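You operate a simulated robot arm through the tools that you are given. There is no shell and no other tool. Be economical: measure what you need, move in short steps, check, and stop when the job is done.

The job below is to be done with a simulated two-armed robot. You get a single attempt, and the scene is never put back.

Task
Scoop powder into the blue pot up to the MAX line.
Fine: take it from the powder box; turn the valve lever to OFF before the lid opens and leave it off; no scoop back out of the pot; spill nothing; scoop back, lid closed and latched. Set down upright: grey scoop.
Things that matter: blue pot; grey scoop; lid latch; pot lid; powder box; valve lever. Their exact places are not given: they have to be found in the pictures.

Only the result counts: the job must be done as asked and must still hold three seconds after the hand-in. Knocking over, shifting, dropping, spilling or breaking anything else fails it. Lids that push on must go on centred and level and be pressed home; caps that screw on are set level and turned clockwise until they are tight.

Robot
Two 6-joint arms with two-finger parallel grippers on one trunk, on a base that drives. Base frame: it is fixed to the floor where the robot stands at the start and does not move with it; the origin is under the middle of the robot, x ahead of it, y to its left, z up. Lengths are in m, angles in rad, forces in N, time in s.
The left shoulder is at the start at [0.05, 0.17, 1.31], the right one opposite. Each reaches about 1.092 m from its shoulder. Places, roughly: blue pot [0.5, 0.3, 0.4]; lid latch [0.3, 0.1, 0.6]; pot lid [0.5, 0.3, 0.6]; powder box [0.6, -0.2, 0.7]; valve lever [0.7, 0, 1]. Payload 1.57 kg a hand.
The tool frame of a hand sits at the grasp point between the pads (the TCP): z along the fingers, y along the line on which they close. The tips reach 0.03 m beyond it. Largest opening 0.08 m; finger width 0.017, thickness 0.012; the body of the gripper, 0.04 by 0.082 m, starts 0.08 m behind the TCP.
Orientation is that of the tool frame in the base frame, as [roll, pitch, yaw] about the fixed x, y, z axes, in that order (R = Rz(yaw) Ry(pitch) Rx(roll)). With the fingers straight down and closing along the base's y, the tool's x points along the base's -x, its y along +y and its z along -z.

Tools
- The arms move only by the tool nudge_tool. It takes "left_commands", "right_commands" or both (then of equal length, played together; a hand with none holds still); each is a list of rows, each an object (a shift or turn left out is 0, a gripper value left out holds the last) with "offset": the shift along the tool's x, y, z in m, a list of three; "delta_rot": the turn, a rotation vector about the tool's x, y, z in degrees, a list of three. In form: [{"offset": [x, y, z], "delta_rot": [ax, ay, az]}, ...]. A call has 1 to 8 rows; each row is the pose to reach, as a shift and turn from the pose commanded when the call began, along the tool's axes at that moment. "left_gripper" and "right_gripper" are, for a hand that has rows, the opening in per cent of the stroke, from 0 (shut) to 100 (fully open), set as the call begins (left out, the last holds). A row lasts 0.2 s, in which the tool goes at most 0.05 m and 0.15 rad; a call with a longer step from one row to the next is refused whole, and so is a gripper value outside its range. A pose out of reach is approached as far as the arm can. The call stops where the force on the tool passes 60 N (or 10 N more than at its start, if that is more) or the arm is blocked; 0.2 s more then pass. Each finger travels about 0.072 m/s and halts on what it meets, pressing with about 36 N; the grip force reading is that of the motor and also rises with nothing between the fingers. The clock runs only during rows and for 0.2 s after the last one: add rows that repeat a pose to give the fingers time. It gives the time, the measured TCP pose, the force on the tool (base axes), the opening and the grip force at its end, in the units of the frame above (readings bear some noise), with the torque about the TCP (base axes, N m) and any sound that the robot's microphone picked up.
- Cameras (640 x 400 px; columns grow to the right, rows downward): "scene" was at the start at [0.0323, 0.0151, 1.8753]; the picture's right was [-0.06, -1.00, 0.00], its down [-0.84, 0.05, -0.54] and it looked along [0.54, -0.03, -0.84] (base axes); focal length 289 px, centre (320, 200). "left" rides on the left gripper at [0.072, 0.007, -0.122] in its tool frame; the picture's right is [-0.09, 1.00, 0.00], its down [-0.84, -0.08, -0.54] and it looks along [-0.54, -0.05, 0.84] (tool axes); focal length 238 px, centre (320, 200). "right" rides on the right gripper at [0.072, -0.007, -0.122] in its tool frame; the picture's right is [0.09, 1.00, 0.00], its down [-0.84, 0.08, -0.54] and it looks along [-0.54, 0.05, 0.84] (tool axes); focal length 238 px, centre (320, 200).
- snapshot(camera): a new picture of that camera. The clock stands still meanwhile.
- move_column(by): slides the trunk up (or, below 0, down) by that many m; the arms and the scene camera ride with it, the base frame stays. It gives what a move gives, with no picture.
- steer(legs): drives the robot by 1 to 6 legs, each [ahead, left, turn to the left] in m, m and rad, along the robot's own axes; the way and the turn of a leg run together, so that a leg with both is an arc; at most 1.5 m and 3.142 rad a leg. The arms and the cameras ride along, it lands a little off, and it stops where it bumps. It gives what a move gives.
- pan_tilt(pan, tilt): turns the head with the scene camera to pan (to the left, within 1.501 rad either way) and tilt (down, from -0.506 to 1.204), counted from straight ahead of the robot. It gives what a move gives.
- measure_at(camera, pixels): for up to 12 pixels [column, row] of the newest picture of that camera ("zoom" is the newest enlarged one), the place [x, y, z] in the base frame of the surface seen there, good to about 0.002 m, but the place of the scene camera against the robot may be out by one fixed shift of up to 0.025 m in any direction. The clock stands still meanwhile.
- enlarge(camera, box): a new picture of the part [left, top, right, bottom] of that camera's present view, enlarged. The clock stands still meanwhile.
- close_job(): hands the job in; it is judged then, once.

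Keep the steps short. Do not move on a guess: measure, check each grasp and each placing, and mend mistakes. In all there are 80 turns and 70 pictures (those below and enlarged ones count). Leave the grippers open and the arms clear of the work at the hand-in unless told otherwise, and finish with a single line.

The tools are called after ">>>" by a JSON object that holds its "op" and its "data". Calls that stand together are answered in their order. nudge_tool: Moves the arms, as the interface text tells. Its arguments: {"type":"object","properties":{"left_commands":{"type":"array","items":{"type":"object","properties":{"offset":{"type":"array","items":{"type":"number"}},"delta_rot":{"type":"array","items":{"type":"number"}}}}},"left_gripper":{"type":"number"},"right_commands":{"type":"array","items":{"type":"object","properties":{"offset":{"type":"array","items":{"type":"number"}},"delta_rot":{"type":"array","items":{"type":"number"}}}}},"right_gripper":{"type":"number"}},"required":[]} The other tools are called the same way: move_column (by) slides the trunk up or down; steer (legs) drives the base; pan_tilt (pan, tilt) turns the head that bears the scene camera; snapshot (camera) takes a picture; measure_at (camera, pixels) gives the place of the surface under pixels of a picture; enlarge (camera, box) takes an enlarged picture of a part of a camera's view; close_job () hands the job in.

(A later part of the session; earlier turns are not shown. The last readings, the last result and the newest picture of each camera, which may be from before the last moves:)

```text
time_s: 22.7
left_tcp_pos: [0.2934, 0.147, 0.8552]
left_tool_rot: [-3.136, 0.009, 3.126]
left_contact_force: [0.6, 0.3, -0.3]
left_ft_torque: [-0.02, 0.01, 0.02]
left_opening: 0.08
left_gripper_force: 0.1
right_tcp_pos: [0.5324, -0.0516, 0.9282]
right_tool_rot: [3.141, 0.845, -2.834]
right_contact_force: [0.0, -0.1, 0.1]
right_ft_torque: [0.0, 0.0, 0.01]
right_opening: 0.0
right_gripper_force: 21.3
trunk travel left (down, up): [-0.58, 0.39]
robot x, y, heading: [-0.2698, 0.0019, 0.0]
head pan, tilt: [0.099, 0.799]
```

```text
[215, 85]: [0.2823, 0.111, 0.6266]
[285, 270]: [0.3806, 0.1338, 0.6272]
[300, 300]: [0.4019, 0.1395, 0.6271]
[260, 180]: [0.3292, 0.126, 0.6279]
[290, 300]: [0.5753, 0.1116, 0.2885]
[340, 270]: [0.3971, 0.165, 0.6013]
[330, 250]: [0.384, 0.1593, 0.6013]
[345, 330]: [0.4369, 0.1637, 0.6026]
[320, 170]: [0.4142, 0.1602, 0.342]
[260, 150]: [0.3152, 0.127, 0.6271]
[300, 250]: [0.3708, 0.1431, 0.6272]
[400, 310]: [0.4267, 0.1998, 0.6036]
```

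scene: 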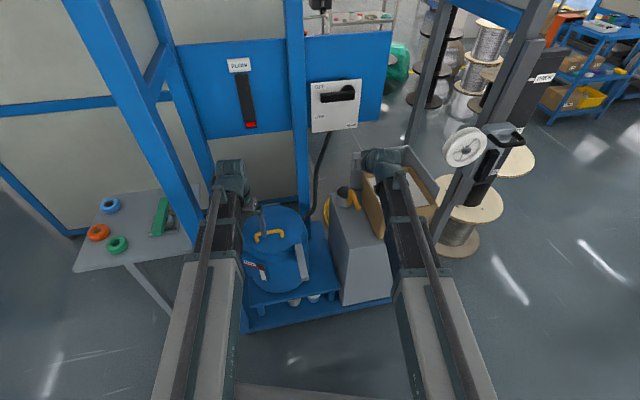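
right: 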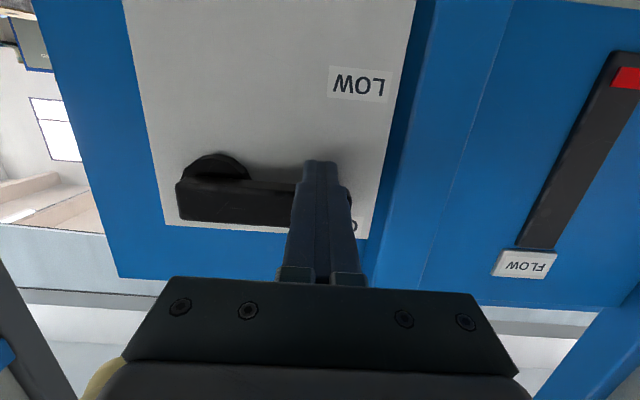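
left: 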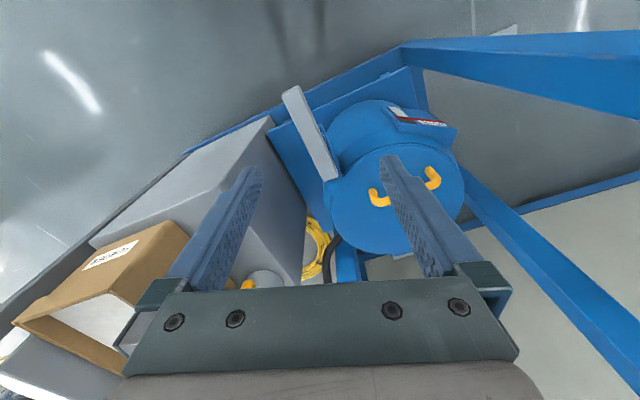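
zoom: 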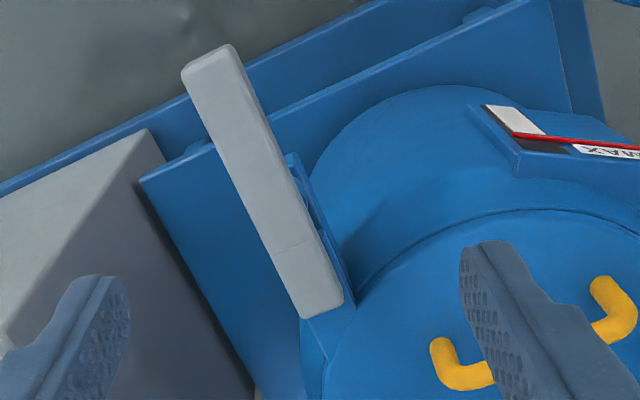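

The latch bar runs from about [0.27,0.11] to [0.405,0.145] at z≈0.627, over a lug on the pot rim. I need a lower angle to see how it pivots, so I'm tilting the left hand to look at it from the front-right.

>>> {"op": "nudge_tool", "data": {"left_commands": [{"offset": [0.02, -0.03, 0.01], "delta_rot": [0, -8, 0]}, {"offset": [0.05, -0.06, 0.03], "delta_rot": [0, -16, 0]}, {"offset": [0.07, -0.09, 0.05], "delta_rot": [0, -24, 0]}, {"offset": [0.08, -0.11, 0.07], "delta_rot": [0, -32, 0]}, {"offset": [0.08, -0.12, 0.1], "delta_rot": [0, -40, 0]}, {"offset": [0.08, -0.12, 0.1], "delta_rot": [0, -40, 0]}]}}

>>> {"op": "nudge_tool", "data": {"left_commands": [{"delta_rot": [5, 0, -6]}, {"delta_rot": [9, 0, -12]}, {"delta_rot": [13, 0, -18]}, {"delta_rot": [17, 0, -24]}, {"delta_rot": [17, 0, -24]}]}}

>>> {"op": "snapshot", "data": {"camera": "left"}}

```text
time_s: 24.1
left_tcp_pos: [0.2934, -0.0066, 0.9084]
left_tool_rot: [-3.136, 0.706, 3.129]
left_contact_force: [-0.1, 0.2, -0.6]
left_ft_torque: [-0.01, 0.03, -0.01]
left_opening: 0.08
left_gripper_force: 0.0
left hand out of reach, approached as far as the arm can: row 1, 2, 3, 4, 5, 6
right_tcp_pos: [0.5319, -0.0503, 0.9289]
right_tool_rot: [3.14, 0.848, -2.832]
right_contact_force: [0.2, 0.2, 0.1]
right_ft_torque: [0.0, -0.01, 0.01]
right_opening: 0.0
right_gripper_force: 21.5
trunk travel left (down, up): [-0.58, 0.39]
robot x, y, heading: [-0.2691, -0.0022, -0.005]
head pan, tilt: [0.099, 0.799]
```

```text
time_s: 25.3
left_tcp_pos: [0.3166, -0.0156, 0.9229]
left_tool_rot: [-2.53, 0.575, -2.656]
left_contact_force: [-0.1, -0.1, -0.2]
left_ft_torque: [0.0, 0.0, 0.04]
left_opening: 0.0803
left_gripper_force: 0.0
left hand out of reach, approached as far as the arm can: row 1, 2, 3, 4, 5
right_tcp_pos: [0.532, -0.0518, 0.9294]
right_tool_rot: [-3.141, 0.846, -2.835]
right_contact_force: [0.4, 0.5, 0.3]
right_ft_torque: [-0.01, 0.02, -0.01]
right_opening: 0.0001
right_gripper_force: 21.2
trunk travel left (down, up): [-0.58, 0.39]
robot x, y, heading: [-0.2717, 0.0006, -0.008]
head pan, tilt: [0.099, 0.799]
```

```text
39 pictures are left
```

left: 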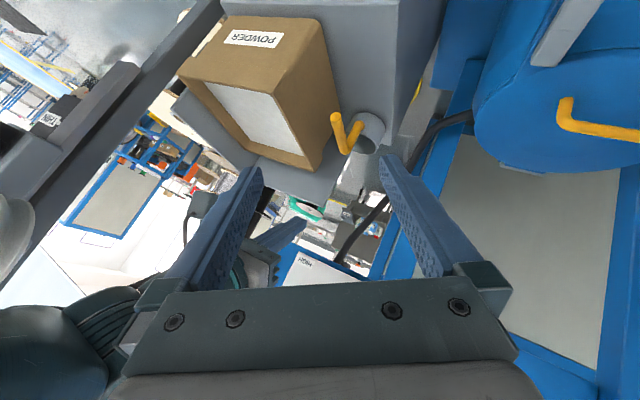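

That view isn't useful. I'll back the robot right out of the frame and lower the trunk so the head camera sees the latch at a flatter angle. Both hands are between the posts, so the way back is clear.

>>> {"op": "steer", "data": {"legs": [[-0.4, 0, 0]]}}

>>> {"op": "move_column", "data": {"by": -0.35}}

>>> {"op": "pan_tilt", "data": {"pan": 0.2, "tilt": 0.5}}

>>> {"op": "snapshot", "data": {"camera": "scene"}}

```text
time_s: 27.9
left_tcp_pos: [-0.0976, -0.0174, 0.9231]
left_tool_rot: [-2.532, 0.578, -2.662]
left_contact_force: [-0.6, 0.3, -0.2]
left_ft_torque: [-0.02, 0.03, 0.02]
left_opening: 0.0799
left_gripper_force: 0.0
right_tcp_pos: [0.1187, -0.0541, 0.9287]
right_tool_rot: [-3.141, 0.847, -2.842]
right_contact_force: [0.3, 0.2, 0.3]
right_ft_torque: [0.01, 0.05, 0.01]
right_opening: 0.0
right_gripper_force: 21.4
trunk travel left (down, up): [-0.58, 0.39]
robot x, y, heading: [-0.6789, 0.0022, -0.01]
head pan, tilt: [0.099, 0.799]
```

```text
time_s: 31.3
left_tcp_pos: [-0.0972, -0.0178, 0.5725]
left_tool_rot: [-2.531, 0.576, -2.662]
left_contact_force: [-0.9, -0.1, 0.0]
left_ft_torque: [-0.02, 0.01, -0.01]
left_opening: 0.0798
left_gripper_force: 0.1
right_tcp_pos: [0.1197, -0.0552, 0.5787]
right_tool_rot: [-3.141, 0.846, -2.841]
right_contact_force: [0.3, -0.5, -0.1]
right_ft_torque: [0.03, -0.02, -0.02]
right_opening: 0.0002
right_gripper_force: 21.6
trunk travel left (down, up): [-0.23, 0.74]
robot x, y, heading: [-0.682, 0.0011, -0.014]
head pan, tilt: [0.099, 0.799]
```

```text
time_s: 32.1
left_tcp_pos: [-0.0968, -0.0177, 0.5734]
left_tool_rot: [-2.533, 0.576, -2.662]
left_contact_force: [0.0, -0.8, 0.8]
left_ft_torque: [-0.01, 0.01, -0.03]
left_opening: 0.08
left_gripper_force: 0.0
right_tcp_pos: [0.1188, -0.0539, 0.5796]
right_tool_rot: [-3.141, 0.845, -2.841]
right_contact_force: [-0.4, 0.2, -0.5]
right_ft_torque: [-0.01, 0.04, 0.05]
right_opening: 0.0001
right_gripper_force: 21.3
trunk travel left (down, up): [-0.23, 0.74]
robot x, y, heading: [-0.6869, 0.0023, -0.01]
head pan, tilt: [0.201, 0.499]
```

```text
38 pictures are left
```

scene: 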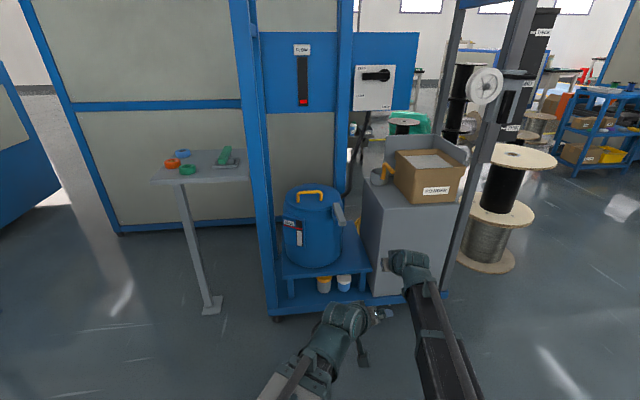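

An excellent view. Zooming on the pot and the box.

>>> {"op": "enlarge", "data": {"camera": "scene", "box": [275, 175, 365, 275]}}

>>> {"op": "measure_at", "data": {"camera": "zoom", "pixels": [[395, 135], [390, 150], [408, 175], [400, 160], [430, 170], [360, 140], [255, 175], [265, 195], [268, 215], [268, 225], [390, 130], [380, 118]]}}

>>> {"op": "enlarge", "data": {"camera": "scene", "box": [355, 130, 475, 215]}}

```text
4.00 times, centred on (320, 225) of scene
```

zoom: 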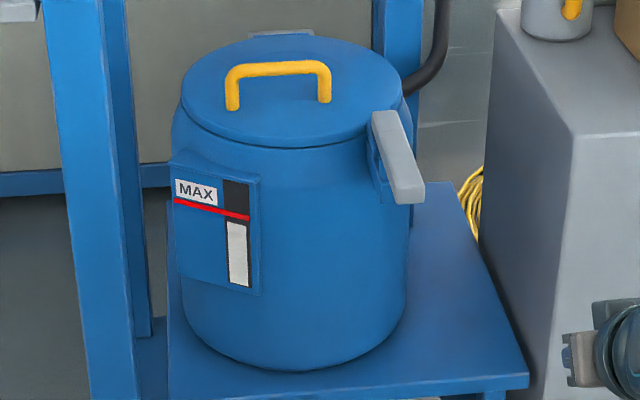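

```text
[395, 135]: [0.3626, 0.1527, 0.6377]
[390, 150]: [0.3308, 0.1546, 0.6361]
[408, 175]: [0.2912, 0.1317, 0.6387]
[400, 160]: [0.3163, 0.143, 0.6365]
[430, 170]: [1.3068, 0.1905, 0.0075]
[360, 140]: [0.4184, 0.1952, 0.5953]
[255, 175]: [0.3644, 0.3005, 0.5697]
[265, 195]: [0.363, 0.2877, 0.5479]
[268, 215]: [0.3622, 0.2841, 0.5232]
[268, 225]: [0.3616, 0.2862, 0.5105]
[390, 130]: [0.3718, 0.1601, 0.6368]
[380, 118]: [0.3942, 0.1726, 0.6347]
```

```text
4.71 times, centred on (415, 172) of scene
```

zoom: 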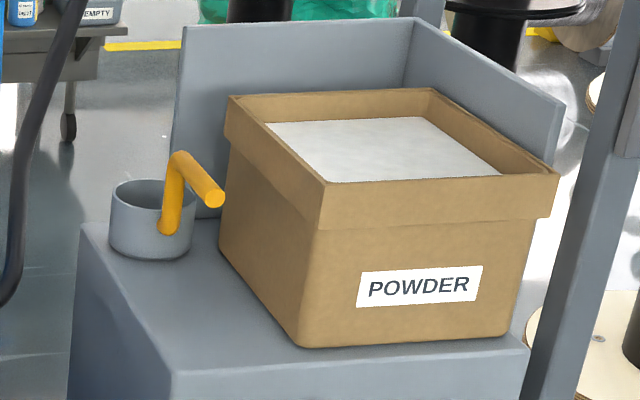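

New insight: heights fit z = trunk + 1.42 − 0.22·cos(tilt). The arms only move in the horizontal plane and the trunk sets the height. The level window shows powder a bit below the MAX line.

Next I straighten the left hand to fingers down and pull the right hand back.

>>> {"op": "nudge_tool", "data": {"left_commands": [{"delta_rot": [-5, 0, 6]}, {"delta_rot": [-9, 0, 12]}, {"delta_rot": [-13, 0, 18]}, {"delta_rot": [-17, 0, 24]}, {"delta_rot": [-17, 0, 24]}, {"delta_rot": [-17, 0, 24]}, {"delta_rot": [-17, 0, 24]}], "right_commands": [{"offset": [0.029, -0.004, -0.032]}, {"offset": [0.057, -0.008, -0.065]}, {"offset": [0.086, -0.013, -0.097]}, {"offset": [0.115, -0.017, -0.13]}, {"offset": [0.144, -0.021, -0.162]}, {"offset": [0.172, -0.026, -0.195]}, {"offset": [0.201, -0.03, -0.227]}]}}

>>> {"op": "nudge_tool", "data": {"left_commands": [{"delta_rot": [0, 8, 0]}, {"delta_rot": [0, 16, 0]}, {"delta_rot": [0, 24, 0]}, {"delta_rot": [0, 32, 0]}, {"delta_rot": [0, 40.4, 0]}, {"delta_rot": [0, 40.4, 0]}]}}

```text
time_s: 33.7
left_tcp_pos: [-0.0983, -0.0148, 0.558]
left_tool_rot: [-3.134, 0.706, 3.123]
left_contact_force: [0.5, 0.1, 0.8]
left_ft_torque: [0.03, -0.01, 0.0]
left_opening: 0.0801
left_gripper_force: 0.1
left hand out of reach, approached as far as the arm can: row 1, 2, 3, 4, 5, 6, 7
right_tcp_pos: [-0.0747, -0.1855, 0.5792]
right_tool_rot: [-3.139, 0.847, -2.84]
right_contact_force: [-0.6, 0.4, -0.6]
right_ft_torque: [0.01, -0.04, -0.02]
right_opening: 0.0002
right_gripper_force: 21.7
right hand out of reach, approached as far as the arm can: row 3, 5, 6, 7
trunk travel left (down, up): [-0.23, 0.74]
robot x, y, heading: [-0.6835, 0.0006, -0.005]
head pan, tilt: [0.201, 0.499]
```

```text
time_s: 35.1
left_tcp_pos: [-0.0964, -0.0179, 0.5058]
left_tool_rot: [-3.136, -0.002, 3.118]
left_contact_force: [-0.9, -0.2, 0.4]
left_ft_torque: [-0.03, 0.05, 0.03]
left_opening: 0.0802
left_gripper_force: 0.0
left hand out of reach, approached as far as the arm can: row 1, 2, 3, 4, 5, 6
right_tcp_pos: [-0.0753, -0.1853, 0.5787]
right_tool_rot: [3.141, 0.845, -2.841]
right_contact_force: [-0.4, -1.5, -0.2]
right_ft_torque: [0.01, -0.01, 0.03]
right_opening: 0.0
right_gripper_force: 21.0
trunk travel left (down, up): [-0.23, 0.74]
robot x, y, heading: [-0.6851, 0.0047, -0.015]
head pan, tilt: [0.201, 0.499]
```

Both hands are clear. I raise the trunk 0.25 and drive back in 0.41 m.

>>> {"op": "move_column", "data": {"by": 0.25}}

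>>> {"op": "steer", "data": {"legs": [[0.41, 0, 0.01]]}}

>>> {"op": "nudge_tool", "data": {"left_commands": [{"offset": [0, 0.03, 0], "delta_rot": [0, 0, -6]}, {"offset": [0, 0.06, 0], "delta_rot": [0, 0, -12]}, {"offset": [0, 0.09, 0], "delta_rot": [0, 0, -18]}, {"offset": [0.0, 0.13, 0], "delta_rot": [0, 0, -18]}, {"offset": [0, 0.13, 0], "delta_rot": [0, 0, -18]}]}}

>>> {"op": "snapshot", "data": {"camera": "left"}}

```text
time_s: 37.7
left_tcp_pos: [-0.097, -0.0178, 0.7544]
left_tool_rot: [-3.136, -0.001, 3.118]
left_contact_force: [0.8, -0.4, 0.7]
left_ft_torque: [-0.01, 0.04, -0.01]
left_opening: 0.0797
left_gripper_force: 0.1
right_tcp_pos: [-0.0736, -0.1852, 0.8286]
right_tool_rot: [3.141, 0.845, -2.84]
right_contact_force: [0.5, 0.0, -0.3]
right_ft_torque: [-0.03, 0.01, 0.02]
right_opening: 0.0001
right_gripper_force: 20.9
trunk travel left (down, up): [-0.48, 0.49]
robot x, y, heading: [-0.6826, -0.0003, -0.008]
head pan, tilt: [0.201, 0.499]
```

```text
time_s: 40.2
left_tcp_pos: [0.3106, -0.0079, 0.7556]
left_tool_rot: [-3.137, 0.0, 3.134]
left_contact_force: [-0.7, 0.5, -0.1]
left_ft_torque: [0.01, -0.02, -0.01]
left_opening: 0.0804
left_gripper_force: 0.1
right_tcp_pos: [0.3368, -0.1754, 0.828]
right_tool_rot: [3.141, 0.844, -2.823]
right_contact_force: [0.8, 0.1, -0.8]
right_ft_torque: [0.03, -0.02, -0.02]
right_opening: 0.0001
right_gripper_force: 21.4
trunk travel left (down, up): [-0.48, 0.49]
robot x, y, heading: [-0.2755, -0.0001, 0.009]
head pan, tilt: [0.201, 0.499]
```

```text
time_s: 41.4
left_tcp_pos: [0.311, 0.1239, 0.7549]
left_tool_rot: [-3.136, -0.001, -2.834]
left_contact_force: [0.1, 0.0, 1.2]
left_ft_torque: [0.0, -0.03, -0.01]
left_opening: 0.08
left_gripper_force: 0.0
right_tcp_pos: [0.3362, -0.1747, 0.8289]
right_tool_rot: [3.141, 0.843, -2.824]
right_contact_force: [0.3, 0.0, 0.0]
right_ft_torque: [-0.03, 0.0, 0.02]
right_opening: 0.0
right_gripper_force: 20.9
trunk travel left (down, up): [-0.48, 0.49]
robot x, y, heading: [-0.2791, 0.0038, 0.007]
head pan, tilt: [0.201, 0.499]
```

```text
35 pictures are left
```

left: 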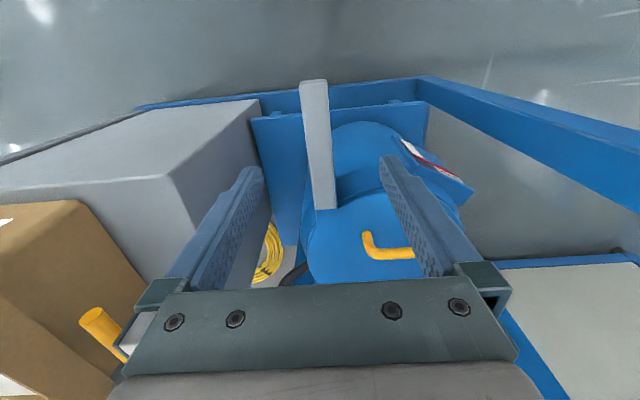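

>>> {"op": "measure_at", "data": {"camera": "left", "pixels": [[313, 90], [303, 95], [325, 95], [312, 130], [325, 130], [322, 200], [332, 200], [318, 170], [382, 250], [412, 252], [365, 240], [340, 230]]}}

>>> {"op": "enlarge", "data": {"camera": "left", "box": [270, 70, 390, 230]}}

```text
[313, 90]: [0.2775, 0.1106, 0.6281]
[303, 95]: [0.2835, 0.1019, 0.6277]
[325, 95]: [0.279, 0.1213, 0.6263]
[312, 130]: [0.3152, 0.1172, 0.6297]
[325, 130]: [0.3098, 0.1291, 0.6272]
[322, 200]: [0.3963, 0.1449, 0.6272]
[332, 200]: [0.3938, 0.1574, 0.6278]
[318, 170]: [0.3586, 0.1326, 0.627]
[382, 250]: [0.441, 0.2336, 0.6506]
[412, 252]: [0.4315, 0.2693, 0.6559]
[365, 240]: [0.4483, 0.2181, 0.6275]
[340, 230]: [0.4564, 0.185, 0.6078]
```

```text
2.50 times, centred on (330, 150) of left
```

zoom: 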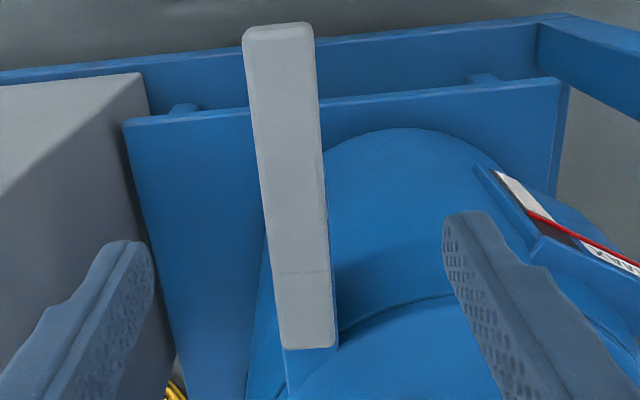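

The bar is centred between the fingers, with a seam near its far end. I'll shift 15 mm towards the free end, lower the trunk so the pads straddle the bar, and grip.

>>> {"op": "nudge_tool", "data": {"left_commands": [{"offset": [0.015, 0, 0]}, {"offset": [0.015, 0, 0]}]}}

>>> {"op": "move_column", "data": {"by": -0.137}}

>>> {"op": "nudge_tool", "data": {"left_commands": [{"offset": [0, 0, 0]}, {"offset": [0, 0, 0]}, {"offset": [0, 0, 0]}, {"offset": [0, 0, 0]}], "left_gripper": 0}}

>>> {"op": "move_column", "data": {"by": 0.012}}

>>> {"op": "snapshot", "data": {"camera": "left"}}

```text
time_s: 42.0
left_tcp_pos: [0.2957, 0.1171, 0.7555]
left_tool_rot: [-3.135, -0.001, -2.833]
left_contact_force: [0.7, -0.6, 0.3]
left_ft_torque: [0.0, -0.01, 0.03]
left_opening: 0.0799
left_gripper_force: 0.1
right_tcp_pos: [0.3353, -0.1748, 0.829]
right_tool_rot: [3.141, 0.845, -2.824]
right_contact_force: [0.1, 0.4, 0.5]
right_ft_torque: [-0.02, -0.01, 0.02]
right_opening: 0.0001
right_gripper_force: 21.0
trunk travel left (down, up): [-0.48, 0.49]
robot x, y, heading: [-0.2764, 0.0026, 0.01]
head pan, tilt: [0.201, 0.499]
```

```text
time_s: 43.7
left_tcp_pos: [0.2963, 0.1164, 0.6177]
left_tool_rot: [-3.135, -0.003, -2.834]
left_contact_force: [-0.8, 0.3, -0.6]
left_ft_torque: [0.02, -0.04, -0.01]
left_opening: 0.08
left_gripper_force: 0.1
right_tcp_pos: [0.3365, -0.1752, 0.6914]
right_tool_rot: [-3.14, 0.845, -2.825]
right_contact_force: [-0.5, 0.4, -0.3]
right_ft_torque: [-0.03, 0.01, 0.01]
right_opening: 0.0
right_gripper_force: 21.7
trunk travel left (down, up): [-0.343, 0.627]
robot x, y, heading: [-0.2768, -0.002, 0.003]
head pan, tilt: [0.201, 0.499]
```

```text
time_s: 44.7
left_tcp_pos: [0.2965, 0.1157, 0.6172]
left_tool_rot: [-3.135, -0.002, -2.834]
left_contact_force: [3.3, -12.3, -0.1]
left_ft_torque: [0.2, 0.13, 0.38]
left_opening: 0.028
left_gripper_force: 38.6
right_tcp_pos: [0.3368, -0.175, 0.693]
right_tool_rot: [3.14, 0.844, -2.823]
right_contact_force: [-0.2, 0.6, -0.4]
right_ft_torque: [0.0, 0.0, 0.03]
right_opening: 0.0003
right_gripper_force: 22.0
trunk travel left (down, up): [-0.343, 0.627]
robot x, y, heading: [-0.2761, -0.0002, 0.004]
head pan, tilt: [0.201, 0.499]
```

```text
time_s: 45.3
left_tcp_pos: [0.2973, 0.1154, 0.6297]
left_tool_rot: [-3.139, -0.004, -2.836]
left_contact_force: [4.6, -17.3, -27.3]
left_ft_torque: [0.53, 0.49, 0.52]
left_opening: 0.0279
left_gripper_force: 38.1
right_tcp_pos: [0.3363, -0.1762, 0.7021]
right_tool_rot: [3.14, 0.844, -2.823]
right_contact_force: [-0.4, -0.6, -0.5]
right_ft_torque: [-0.02, 0.03, -0.01]
right_opening: 0.0
right_gripper_force: 21.5
trunk travel left (down, up): [-0.355, 0.615]
robot x, y, heading: [-0.2739, 0.0016, 0.007]
head pan, tilt: [0.201, 0.499]
```

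```text
33 pictures are left
```

left: 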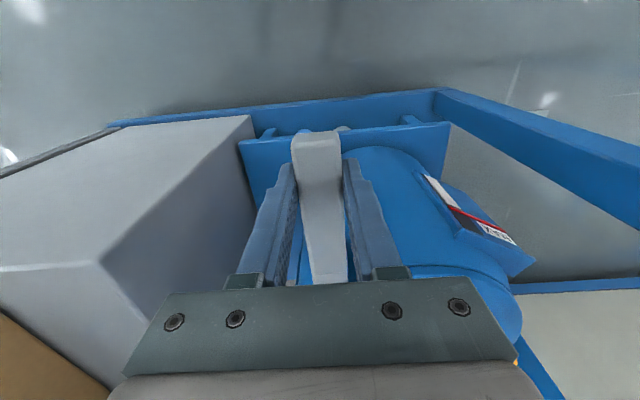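

There's a 27 N downward reaction. I'll check whether the bar rose with the hand.

>>> {"op": "measure_at", "data": {"camera": "left", "pixels": [[316, 150], [318, 170], [322, 210], [326, 250], [330, 270]]}}

```text
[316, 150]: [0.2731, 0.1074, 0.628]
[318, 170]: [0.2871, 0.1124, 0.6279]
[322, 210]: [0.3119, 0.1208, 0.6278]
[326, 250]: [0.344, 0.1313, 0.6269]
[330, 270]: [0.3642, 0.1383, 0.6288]
```

The bar stayed level and the pads slid up it, so it doesn't lift. I'll re-seat and try swinging it sideways, away from the pot.

>>> {"op": "move_column", "data": {"by": -0.012}}

>>> {"op": "nudge_tool", "data": {"left_commands": [{"offset": [0, -0.005, 0]}, {"offset": [0, -0.01, 0]}, {"offset": [0, -0.015, 0]}, {"offset": [0, -0.02, 0]}, {"offset": [0, -0.02, 0]}]}}

```text
time_s: 45.7
left_tcp_pos: [0.2969, 0.1157, 0.6248]
left_tool_rot: [-3.135, 0.002, -2.835]
left_contact_force: [-4.2, -2.6, 44.0]
left_ft_torque: [-0.02, -0.86, 0.39]
left_opening: 0.0277
left_gripper_force: 38.8
right_tcp_pos: [0.335, -0.1759, 0.6991]
right_tool_rot: [-3.141, 0.847, -2.822]
right_contact_force: [-0.1, 0.1, 0.1]
right_ft_torque: [-0.01, 0.02, -0.01]
right_opening: 0.0
right_gripper_force: 21.1
trunk travel left (down, up): [-0.348, 0.622]
robot x, y, heading: [-0.2718, 0.0019, 0.006]
head pan, tilt: [0.201, 0.499]
stopped: the force on the tool passed its limit at 110 N (the readings are from after the stop); the commanded pose is now the measured one
```

```text
time_s: 46.3
left_tcp_pos: [0.2973, 0.1151, 0.6257]
left_tool_rot: [-3.139, 0.004, -2.823]
left_contact_force: [0.7, 2.9, 64.7]
left_ft_torque: [-0.95, -0.02, 0.16]
left_opening: 0.0278
left_gripper_force: 38.3
right_tcp_pos: [0.3346, -0.1737, 0.6985]
right_tool_rot: [-3.138, 0.847, -2.819]
right_contact_force: [-0.3, -0.4, 0.9]
right_ft_torque: [0.0, 0.01, -0.02]
right_opening: 0.0
right_gripper_force: 21.1
trunk travel left (down, up): [-0.348, 0.622]
robot x, y, heading: [-0.2772, 0.0025, 0.008]
head pan, tilt: [0.201, 0.499]
stopped in row 2 (left hand): the force on the tool passed its limit at 63 N (the readings are from after the stop); the commanded pose is now the measured one
```

The downward move met strong resistance, so I'm releasing the grip to shed that preload. Then I push the bar sideways with the open fingers straddling it.

>>> {"op": "nudge_tool", "data": {"left_commands": [{"offset": [0, 0, 0]}, {"offset": [0, 0, 0]}, {"offset": [0, 0, 0]}], "left_gripper": 70}}

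>>> {"op": "nudge_tool", "data": {"left_commands": [{"offset": [0, -0.01, 0]}, {"offset": [0, -0.02, 0]}, {"offset": [0, -0.03, 0]}, {"offset": [0, -0.04, 0]}, {"offset": [0, -0.05, 0]}]}}

>>> {"op": "snapshot", "data": {"camera": "left"}}

```text
time_s: 47.1
left_tcp_pos: [0.2993, 0.1151, 0.6215]
left_tool_rot: [3.141, -0.001, -2.824]
left_contact_force: [-0.1, 0.4, 0.6]
left_ft_torque: [0.0, -0.01, 0.03]
left_opening: 0.0561
left_gripper_force: 0.0
right_tcp_pos: [0.3364, -0.173, 0.6963]
right_tool_rot: [3.142, 0.844, -2.824]
right_contact_force: [-0.3, 0.7, 0.3]
right_ft_torque: [0.0, 0.01, 0.02]
right_opening: 0.0001
right_gripper_force: 21.3
trunk travel left (down, up): [-0.348, 0.622]
robot x, y, heading: [-0.2742, -0.0001, 0.007]
head pan, tilt: [0.201, 0.499]
```

```text
time_s: 48.3
left_tcp_pos: [0.3142, 0.0661, 0.6221]
left_tool_rot: [-3.141, 0.001, -2.824]
left_contact_force: [0.1, 0.5, -0.5]
left_ft_torque: [0.01, 0.0, 0.0]
left_opening: 0.0561
left_gripper_force: 0.2
right_tcp_pos: [0.3368, -0.1752, 0.6966]
right_tool_rot: [3.141, 0.844, -2.821]
right_contact_force: [0.3, 0.3, 0.6]
right_ft_torque: [0.02, 0.01, 0.0]
right_opening: 0.0
right_gripper_force: 21.7
trunk travel left (down, up): [-0.348, 0.622]
robot x, y, heading: [-0.2783, 0.0015, 0.006]
head pan, tilt: [0.201, 0.499]
```

```text
32 pictures are left
```

left: 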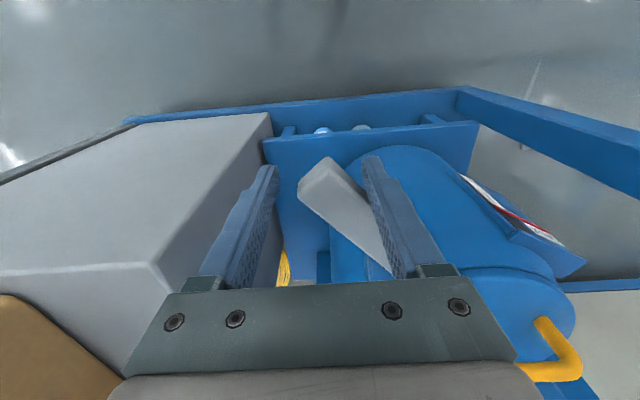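

It's a vertical-axis swing latch and it has turned about 30°. I'll check the cabinet edge before swinging further.

>>> {"op": "measure_at", "data": {"camera": "left", "pixels": [[155, 265], [268, 120], [178, 290], [322, 165], [345, 190], [380, 255], [335, 240], [350, 255]]}}

```text
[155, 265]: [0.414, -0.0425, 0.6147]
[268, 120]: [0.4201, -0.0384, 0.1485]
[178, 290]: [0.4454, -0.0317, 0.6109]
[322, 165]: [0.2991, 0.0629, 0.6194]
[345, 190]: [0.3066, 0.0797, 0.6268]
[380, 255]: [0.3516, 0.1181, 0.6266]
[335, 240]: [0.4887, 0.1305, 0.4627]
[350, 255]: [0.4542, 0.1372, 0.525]
```

Cabinet corner is at [0.414,-0.043], which is clear. Continuing to swing the bar to about 75°.

>>> {"op": "nudge_tool", "data": {"left_commands": [{"offset": [-0.008, -0.01, 0]}, {"offset": [-0.018, -0.019, 0]}, {"offset": [-0.029, -0.0265, 0]}, {"offset": [-0.042, -0.039, 0]}, {"offset": [-0.055, -0.051, 0]}, {"offset": [-0.055, -0.051, 0]}]}}

>>> {"op": "snapshot", "data": {"camera": "left"}}

```text
time_s: 49.4
left_tcp_pos: [0.3605, 0.0405, 0.6233]
left_tool_rot: [3.136, -0.022, -2.822]
left_contact_force: [-6.7, -0.4, -1.6]
left_ft_torque: [-0.02, -0.03, 0.21]
left_opening: 0.0578
left_gripper_force: 0.7
right_tcp_pos: [0.335, -0.1743, 0.6967]
right_tool_rot: [3.14, 0.845, -2.82]
right_contact_force: [0.3, 0.1, -1.1]
right_ft_torque: [0.0, -0.02, -0.02]
right_opening: 0.0
right_gripper_force: 21.3
trunk travel left (down, up): [-0.348, 0.622]
robot x, y, heading: [-0.277, -0.0003, 0.01]
head pan, tilt: [0.201, 0.499]
stopped in row 5 (left hand): the force on the tool passed its limit at 72 N (the readings are from after the stop); the commanded pose is now the measured one
```

```text
31 pictures are left
```

left: 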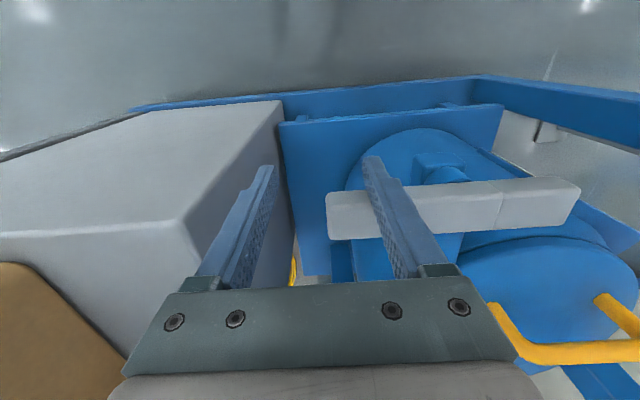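

The bar is now across and hit its stop. Checking whether its nose has cleared the lid.

>>> {"op": "measure_at", "data": {"camera": "left", "pixels": [[340, 215], [575, 200], [560, 215], [498, 205], [430, 205], [440, 165], [500, 245], [540, 245], [470, 255], [600, 240], [450, 240], [520, 340]]}}

>>> {"op": "enlarge", "data": {"camera": "left", "box": [360, 130, 640, 305]}}

```text
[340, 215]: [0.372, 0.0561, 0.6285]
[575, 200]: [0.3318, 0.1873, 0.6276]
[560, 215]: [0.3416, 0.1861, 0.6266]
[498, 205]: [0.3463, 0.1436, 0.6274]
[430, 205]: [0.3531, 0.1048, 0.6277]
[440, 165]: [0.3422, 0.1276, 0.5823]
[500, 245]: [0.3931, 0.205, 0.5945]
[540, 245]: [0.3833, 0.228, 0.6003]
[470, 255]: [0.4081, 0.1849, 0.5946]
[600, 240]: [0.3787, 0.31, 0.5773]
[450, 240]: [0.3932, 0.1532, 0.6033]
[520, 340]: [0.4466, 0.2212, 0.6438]
```

```text
2.29 times, centred on (500, 218) of left
```

zoom: 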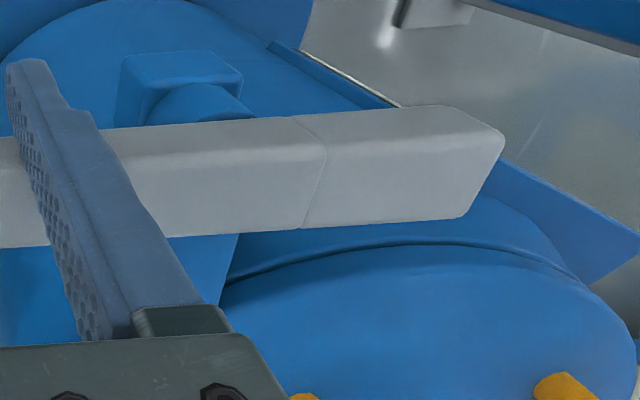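

The nose sits in front of the lid edge and the lug is free, so the latch is open. Now the left hand backs off, rises, and moves over the lid handle while turning 90° so the fingers close across the bar.

>>> {"op": "nudge_tool", "data": {"left_commands": [{"offset": [0.015, 0, 0]}, {"offset": [0.03, 0, 0]}, {"offset": [0.03, 0, 0]}]}}

>>> {"op": "move_column", "data": {"by": 0.13}}

>>> {"op": "nudge_tool", "data": {"left_commands": [{"offset": [-0.022, 0.025, 0], "delta_rot": [0, 0, 8]}, {"offset": [-0.043, 0.05, 0], "delta_rot": [0, 0, 16]}, {"offset": [-0.065, 0.075, 0], "delta_rot": [0, 0, 24]}, {"offset": [-0.086, 0.1, 0], "delta_rot": [0, 0, 32]}, {"offset": [-0.108, 0.126, 0], "delta_rot": [0, 0, 40]}, {"offset": [-0.129, 0.151, 0], "delta_rot": [0, 0, 48]}, {"offset": [-0.15, 0.176, 0], "delta_rot": [0, 0, 56]}, {"offset": [-0.172, 0.201, 0], "delta_rot": [0, 0, 64]}], "left_gripper": 100}}

>>> {"op": "nudge_tool", "data": {"left_commands": [{"delta_rot": [0, 0, 8.5]}, {"delta_rot": [0, 0, 17]}, {"delta_rot": [0, 0, 25]}, {"delta_rot": [0, 0, 25]}]}}

>>> {"op": "snapshot", "data": {"camera": "left"}}

```text
time_s: 50.2
left_tcp_pos: [0.3323, 0.0307, 0.6233]
left_tool_rot: [3.137, -0.02, -2.822]
left_contact_force: [0.0, -0.9, -0.2]
left_ft_torque: [0.04, 0.0, 0.03]
left_opening: 0.056
left_gripper_force: 0.0
right_tcp_pos: [0.3356, -0.1739, 0.6956]
right_tool_rot: [3.141, 0.844, -2.821]
right_contact_force: [0.3, -0.1, -0.6]
right_ft_torque: [0.01, -0.01, 0.01]
right_opening: 0.0001
right_gripper_force: 21.2
trunk travel left (down, up): [-0.348, 0.622]
robot x, y, heading: [-0.2726, 0.0013, 0.007]
head pan, tilt: [0.201, 0.499]
```

```text
time_s: 51.8
left_tcp_pos: [0.333, 0.0314, 0.7518]
left_tool_rot: [3.135, -0.021, -2.821]
left_contact_force: [-0.7, -1.1, 0.7]
left_ft_torque: [0.01, -0.02, -0.01]
left_opening: 0.0561
left_gripper_force: 0.1
right_tcp_pos: [0.3362, -0.175, 0.8268]
right_tool_rot: [-3.14, 0.845, -2.82]
right_contact_force: [0.6, -0.6, -0.4]
right_ft_torque: [0.01, -0.02, 0.03]
right_opening: 0.0
right_gripper_force: 21.9
trunk travel left (down, up): [-0.478, 0.492]
robot x, y, heading: [-0.2778, -0.0, 0.009]
head pan, tilt: [0.201, 0.499]
```

```text
time_s: 53.6
left_tcp_pos: [0.4319, 0.2785, 0.7526]
left_tool_rot: [-3.124, -0.014, 2.343]
left_contact_force: [0.4, 0.4, 0.3]
left_ft_torque: [-0.01, 0.03, -0.01]
left_opening: 0.08
left_gripper_force: 0.0
left hand out of reach, approached as far as the arm can: row 8
right_tcp_pos: [0.3342, -0.1744, 0.8262]
right_tool_rot: [-3.14, 0.844, -2.821]
right_contact_force: [0.9, -1.0, 0.2]
right_ft_torque: [0.01, 0.0, 0.0]
right_opening: 0.0002
right_gripper_force: 21.2
trunk travel left (down, up): [-0.478, 0.492]
robot x, y, heading: [-0.2762, 0.0016, 0.01]
head pan, tilt: [0.201, 0.499]
```

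```text
time_s: 54.6
left_tcp_pos: [0.4337, 0.2769, 0.7528]
left_tool_rot: [-3.121, -0.004, 1.907]
left_contact_force: [-0.7, 0.1, -0.6]
left_ft_torque: [0.04, 0.02, 0.02]
left_opening: 0.0801
left_gripper_force: 0.0
right_tcp_pos: [0.3355, -0.1744, 0.827]
right_tool_rot: [3.141, 0.846, -2.822]
right_contact_force: [-0.7, -1.0, -0.1]
right_ft_torque: [-0.01, -0.03, 0.0]
right_opening: 0.0
right_gripper_force: 21.2
trunk travel left (down, up): [-0.478, 0.492]
robot x, y, heading: [-0.2739, 0.0025, 0.007]
head pan, tilt: [0.201, 0.499]
```

```text
29 pictures are left
```

left: 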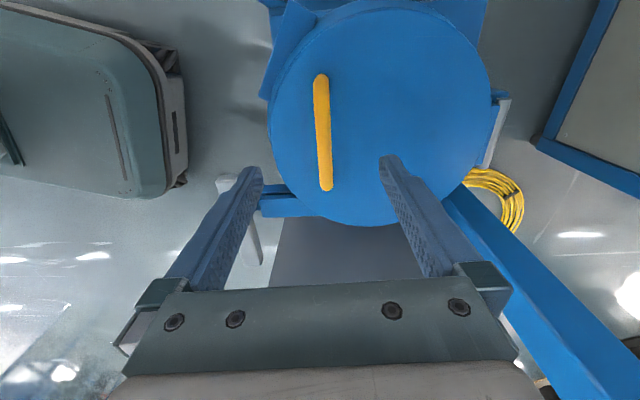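

Measuring the handle bar, lid rim and hinge from here.

>>> {"op": "measure_at", "data": {"camera": "left", "pixels": [[321, 90], [323, 130], [325, 175], [317, 130], [329, 130], [272, 130], [488, 130], [360, 5], [360, 222], [500, 130], [390, 120], [493, 95]]}}

```text
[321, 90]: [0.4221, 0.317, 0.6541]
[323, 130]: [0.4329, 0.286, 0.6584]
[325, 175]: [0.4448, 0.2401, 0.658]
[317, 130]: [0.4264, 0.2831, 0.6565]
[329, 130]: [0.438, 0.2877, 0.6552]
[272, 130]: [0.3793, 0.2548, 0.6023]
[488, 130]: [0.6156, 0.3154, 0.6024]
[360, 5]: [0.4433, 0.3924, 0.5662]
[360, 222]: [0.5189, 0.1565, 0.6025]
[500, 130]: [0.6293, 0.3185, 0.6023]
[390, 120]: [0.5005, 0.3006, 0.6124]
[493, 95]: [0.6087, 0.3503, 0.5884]
```

The handle bar lies at x≈0.435, z≈0.65, right between the fingers. Hinge is at about [0.627,0.318,0.60]. Lowering to grip the handle.

>>> {"op": "move_column", "data": {"by": -0.098}}

>>> {"op": "nudge_tool", "data": {"left_commands": [{"offset": [0, 0, 0]}, {"offset": [0, 0, 0]}, {"offset": [0, 0, 0]}, {"offset": [0, 0, 0]}, {"offset": [0, 0, 0]}], "left_gripper": 0}}

```text
time_s: 55.9
left_tcp_pos: [0.4321, 0.2773, 0.6544]
left_tool_rot: [-3.122, -0.006, 1.91]
left_contact_force: [0.6, 0.1, 0.7]
left_ft_torque: [-0.02, -0.05, -0.01]
left_opening: 0.0799
left_gripper_force: 0.0
right_tcp_pos: [0.3362, -0.1741, 0.7288]
right_tool_rot: [3.14, 0.844, -2.819]
right_contact_force: [0.9, 0.5, -0.2]
right_ft_torque: [0.0, 0.0, -0.02]
right_opening: 0.0003
right_gripper_force: 21.4
trunk travel left (down, up): [-0.38, 0.59]
robot x, y, heading: [-0.2761, 0.0017, 0.011]
head pan, tilt: [0.201, 0.499]
```

```text
time_s: 57.1
left_tcp_pos: [0.4343, 0.2781, 0.6543]
left_tool_rot: [-3.121, -0.006, 1.909]
left_contact_force: [13.6, 4.9, 7.1]
left_ft_torque: [0.0, -0.07, -0.58]
left_opening: 0.0147
left_gripper_force: 31.2
right_tcp_pos: [0.3359, -0.1737, 0.7293]
right_tool_rot: [-3.141, 0.844, -2.821]
right_contact_force: [0.4, 0.7, 0.6]
right_ft_torque: [-0.02, 0.05, -0.01]
right_opening: 0.0
right_gripper_force: 21.6
trunk travel left (down, up): [-0.38, 0.59]
robot x, y, heading: [-0.2741, 0.002, 0.005]
head pan, tilt: [0.201, 0.499]
```

The bar is gripped (opening 14.7 mm). I begin lifting along the hinge arc in small alternating steps.

>>> {"op": "nudge_tool", "data": {"left_commands": [{"offset": [0, 0.0045, 0]}]}}

>>> {"op": "move_column", "data": {"by": 0.02}}

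>>> {"op": "nudge_tool", "data": {"left_commands": [{"offset": [0, 0.0075, 0]}]}}

>>> {"op": "move_column", "data": {"by": 0.019}}

```text
time_s: 57.5
left_tcp_pos: [0.4344, 0.2791, 0.6538]
left_tool_rot: [-3.117, -0.005, 1.909]
left_contact_force: [-5.2, 0.3, -2.7]
left_ft_torque: [0.12, 0.09, -0.58]
left_opening: 0.0148
left_gripper_force: 30.6
right_tcp_pos: [0.3349, -0.174, 0.7285]
right_tool_rot: [3.142, 0.845, -2.82]
right_contact_force: [0.6, 0.0, 0.2]
right_ft_torque: [-0.02, 0.02, -0.01]
right_opening: 0.0
right_gripper_force: 21.1
trunk travel left (down, up): [-0.38, 0.59]
robot x, y, heading: [-0.2767, 0.0025, 0.008]
head pan, tilt: [0.201, 0.499]
```

```text
time_s: 58.2
left_tcp_pos: [0.4397, 0.279, 0.6734]
left_tool_rot: [-3.121, -0.005, 1.911]
left_contact_force: [17.8, 6.9, -6.9]
left_ft_torque: [0.07, -0.14, -0.52]
left_opening: 0.0147
left_gripper_force: 31.1
right_tcp_pos: [0.3365, -0.1731, 0.7484]
right_tool_rot: [-3.141, 0.846, -2.821]
right_contact_force: [0.2, 0.3, 0.7]
right_ft_torque: [-0.06, 0.01, 0.01]
right_opening: 0.0
right_gripper_force: 21.1
trunk travel left (down, up): [-0.4, 0.57]
robot x, y, heading: [-0.2777, 0.0032, 0.009]
head pan, tilt: [0.201, 0.499]
```

```text
time_s: 58.6
left_tcp_pos: [0.4408, 0.2801, 0.6737]
left_tool_rot: [-3.116, -0.006, 1.909]
left_contact_force: [-6.6, 0.4, -3.5]
left_ft_torque: [-0.12, 0.12, -0.5]
left_opening: 0.0149
left_gripper_force: 31.1
right_tcp_pos: [0.3343, -0.1733, 0.7494]
right_tool_rot: [3.141, 0.846, -2.82]
right_contact_force: [-0.7, 0.1, -0.3]
right_ft_torque: [0.01, 0.0, 0.02]
right_opening: 0.0
right_gripper_force: 21.4
trunk travel left (down, up): [-0.4, 0.57]
robot x, y, heading: [-0.2767, 0.0026, 0.015]
head pan, tilt: [0.201, 0.499]
```

```text
time_s: 59.2
left_tcp_pos: [0.4471, 0.2817, 0.692]
left_tool_rot: [-3.123, -0.007, 1.909]
left_contact_force: [19.7, 8.8, -11.1]
left_ft_torque: [-0.02, -0.18, -0.53]
left_opening: 0.0149
left_gripper_force: 31.2
right_tcp_pos: [0.3374, -0.1722, 0.7659]
right_tool_rot: [-3.141, 0.843, -2.821]
right_contact_force: [-0.5, 0.4, -0.5]
right_ft_torque: [-0.01, 0.01, 0.01]
right_opening: 0.0004
right_gripper_force: 21.6
trunk travel left (down, up): [-0.419, 0.551]
robot x, y, heading: [-0.272, 0.002, 0.01]
head pan, tilt: [0.201, 0.499]
```

The lid is following with low forces. Continuing the arc.

>>> {"op": "nudge_tool", "data": {"left_commands": [{"offset": [0, 0.0105, 0]}]}}

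>>> {"op": "move_column", "data": {"by": 0.0185}}

>>> {"op": "nudge_tool", "data": {"left_commands": [{"offset": [0, 0.0115, 0]}]}}

>>> {"op": "move_column", "data": {"by": 0.017}}

>>> {"op": "nudge_tool", "data": {"left_commands": [{"offset": [0, 0.013, 0]}]}}

>>> {"op": "move_column", "data": {"by": 0.0155}}

>>> {"op": "nudge_tool", "data": {"left_commands": [{"offset": [0, 0.0145, 0]}]}}

>>> {"op": "move_column", "data": {"by": 0.0143}}

```text
time_s: 59.6
left_tcp_pos: [0.4478, 0.2822, 0.6948]
left_tool_rot: [-3.115, -0.005, 1.907]
left_contact_force: [-14.7, -3.9, 1.6]
left_ft_torque: [-0.25, 0.19, -0.54]
left_opening: 0.0148
left_gripper_force: 30.5
right_tcp_pos: [0.3348, -0.174, 0.7687]
right_tool_rot: [-3.14, 0.846, -2.82]
right_contact_force: [-0.6, 0.8, 0.1]
right_ft_torque: [-0.02, -0.02, 0.03]
right_opening: 0.0
right_gripper_force: 21.4
trunk travel left (down, up): [-0.419, 0.551]
robot x, y, heading: [-0.2748, -0.0027, 0.012]
head pan, tilt: [0.201, 0.499]
```

```text
time_s: 60.3
left_tcp_pos: [0.4569, 0.286, 0.7118]
left_tool_rot: [-3.125, -0.006, 1.91]
left_contact_force: [13.2, 4.7, -8.1]
left_ft_torque: [0.02, -0.18, -0.53]
left_opening: 0.0148
left_gripper_force: 30.5
right_tcp_pos: [0.3368, -0.1733, 0.7845]
right_tool_rot: [-3.14, 0.843, -2.82]
right_contact_force: [-0.3, -0.3, 0.7]
right_ft_torque: [0.03, 0.02, -0.02]
right_opening: 0.0
right_gripper_force: 21.5
trunk travel left (down, up): [-0.437, 0.533]
robot x, y, heading: [-0.2738, 0.0021, 0.008]
head pan, tilt: [0.201, 0.499]
```

```text
time_s: 60.7
left_tcp_pos: [0.4571, 0.2863, 0.7146]
left_tool_rot: [-3.114, -0.005, 1.907]
left_contact_force: [-22.9, -7.1, 9.3]
left_ft_torque: [-0.23, 0.26, -0.52]
left_opening: 0.015
left_gripper_force: 30.6
right_tcp_pos: [0.3339, -0.1749, 0.7876]
right_tool_rot: [3.141, 0.848, -2.82]
right_contact_force: [0.0, 0.2, -0.2]
right_ft_torque: [0.03, -0.02, -0.01]
right_opening: 0.0001
right_gripper_force: 21.8
trunk travel left (down, up): [-0.437, 0.533]
robot x, y, heading: [-0.2728, 0.0003, 0.006]
head pan, tilt: [0.201, 0.499]
```

```text
time_s: 61.3
left_tcp_pos: [0.4676, 0.2892, 0.7285]
left_tool_rot: [-3.123, -0.004, 1.91]
left_contact_force: [9.6, -0.6, -5.4]
left_ft_torque: [0.01, -0.2, -0.52]
left_opening: 0.0148
left_gripper_force: 31.3
right_tcp_pos: [0.337, -0.1747, 0.8011]
right_tool_rot: [-3.141, 0.843, -2.821]
right_contact_force: [0.3, 0.3, -0.2]
right_ft_torque: [0.01, 0.01, 0.03]
right_opening: 0.0001
right_gripper_force: 21.2
trunk travel left (down, up): [-0.454, 0.516]
robot x, y, heading: [-0.2752, 0.0009, 0.01]
head pan, tilt: [0.201, 0.499]
```

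```text
time_s: 61.7
left_tcp_pos: [0.4709, 0.2897, 0.7315]
left_tool_rot: [-3.113, -0.006, 1.907]
left_contact_force: [-27.6, -11.7, 17.3]
left_ft_torque: [-0.35, 0.25, -0.55]
left_opening: 0.0148
left_gripper_force: 30.7
right_tcp_pos: [0.3323, -0.1743, 0.806]
right_tool_rot: [3.141, 0.848, -2.821]
right_contact_force: [-0.6, -0.6, -0.1]
right_ft_torque: [-0.03, 0.01, 0.01]
right_opening: 0.0
right_gripper_force: 21.3
trunk travel left (down, up): [-0.454, 0.516]
robot x, y, heading: [-0.2769, 0.0011, 0.007]
head pan, tilt: [0.201, 0.499]
```

```text
time_s: 62.4
left_tcp_pos: [0.4816, 0.2921, 0.7442]
left_tool_rot: [-3.124, -0.004, 1.908]
left_contact_force: [6.8, -2.0, -5.0]
left_ft_torque: [0.03, -0.19, -0.55]
left_opening: 0.0146
left_gripper_force: 30.0
right_tcp_pos: [0.337, -0.174, 0.8177]
right_tool_rot: [-3.141, 0.845, -2.823]
right_contact_force: [0.7, -0.1, 0.0]
right_ft_torque: [0.01, 0.03, -0.02]
right_opening: 0.0001
right_gripper_force: 21.2
trunk travel left (down, up): [-0.47, 0.5]
robot x, y, heading: [-0.2782, 0.0039, 0.007]
head pan, tilt: [0.201, 0.499]
```

```text
time_s: 62.8
left_tcp_pos: [0.4841, 0.2945, 0.7486]
left_tool_rot: [-3.117, -0.006, 1.908]
left_contact_force: [-25.7, -13.5, 22.5]
left_ft_torque: [-0.22, 0.24, -0.54]
left_opening: 0.0149
left_gripper_force: 30.6
right_tcp_pos: [0.3322, -0.1755, 0.8211]
right_tool_rot: [-3.141, 0.848, -2.821]
right_contact_force: [0.0, -0.4, -0.5]
right_ft_torque: [0.0, -0.01, 0.02]
right_opening: 0.0
right_gripper_force: 20.7
trunk travel left (down, up): [-0.47, 0.5]
robot x, y, heading: [-0.2768, -0.0015, 0.011]
head pan, tilt: [0.201, 0.499]
```

```text
time_s: 63.4
left_tcp_pos: [0.4943, 0.2976, 0.7579]
left_tool_rot: [-3.122, -0.005, 1.909]
left_contact_force: [8.4, -4.1, -7.3]
left_ft_torque: [-0.07, -0.17, -0.55]
left_opening: 0.015
left_gripper_force: 31.0
right_tcp_pos: [0.3367, -0.1749, 0.8307]
right_tool_rot: [3.141, 0.844, -2.823]
right_contact_force: [0.5, 0.2, 0.4]
right_ft_torque: [0.01, 0.01, 0.0]
right_opening: 0.0001
right_gripper_force: 21.0
trunk travel left (down, up): [-0.484, 0.486]
robot x, y, heading: [-0.2751, 0.0029, 0.007]
head pan, tilt: [0.201, 0.499]
```

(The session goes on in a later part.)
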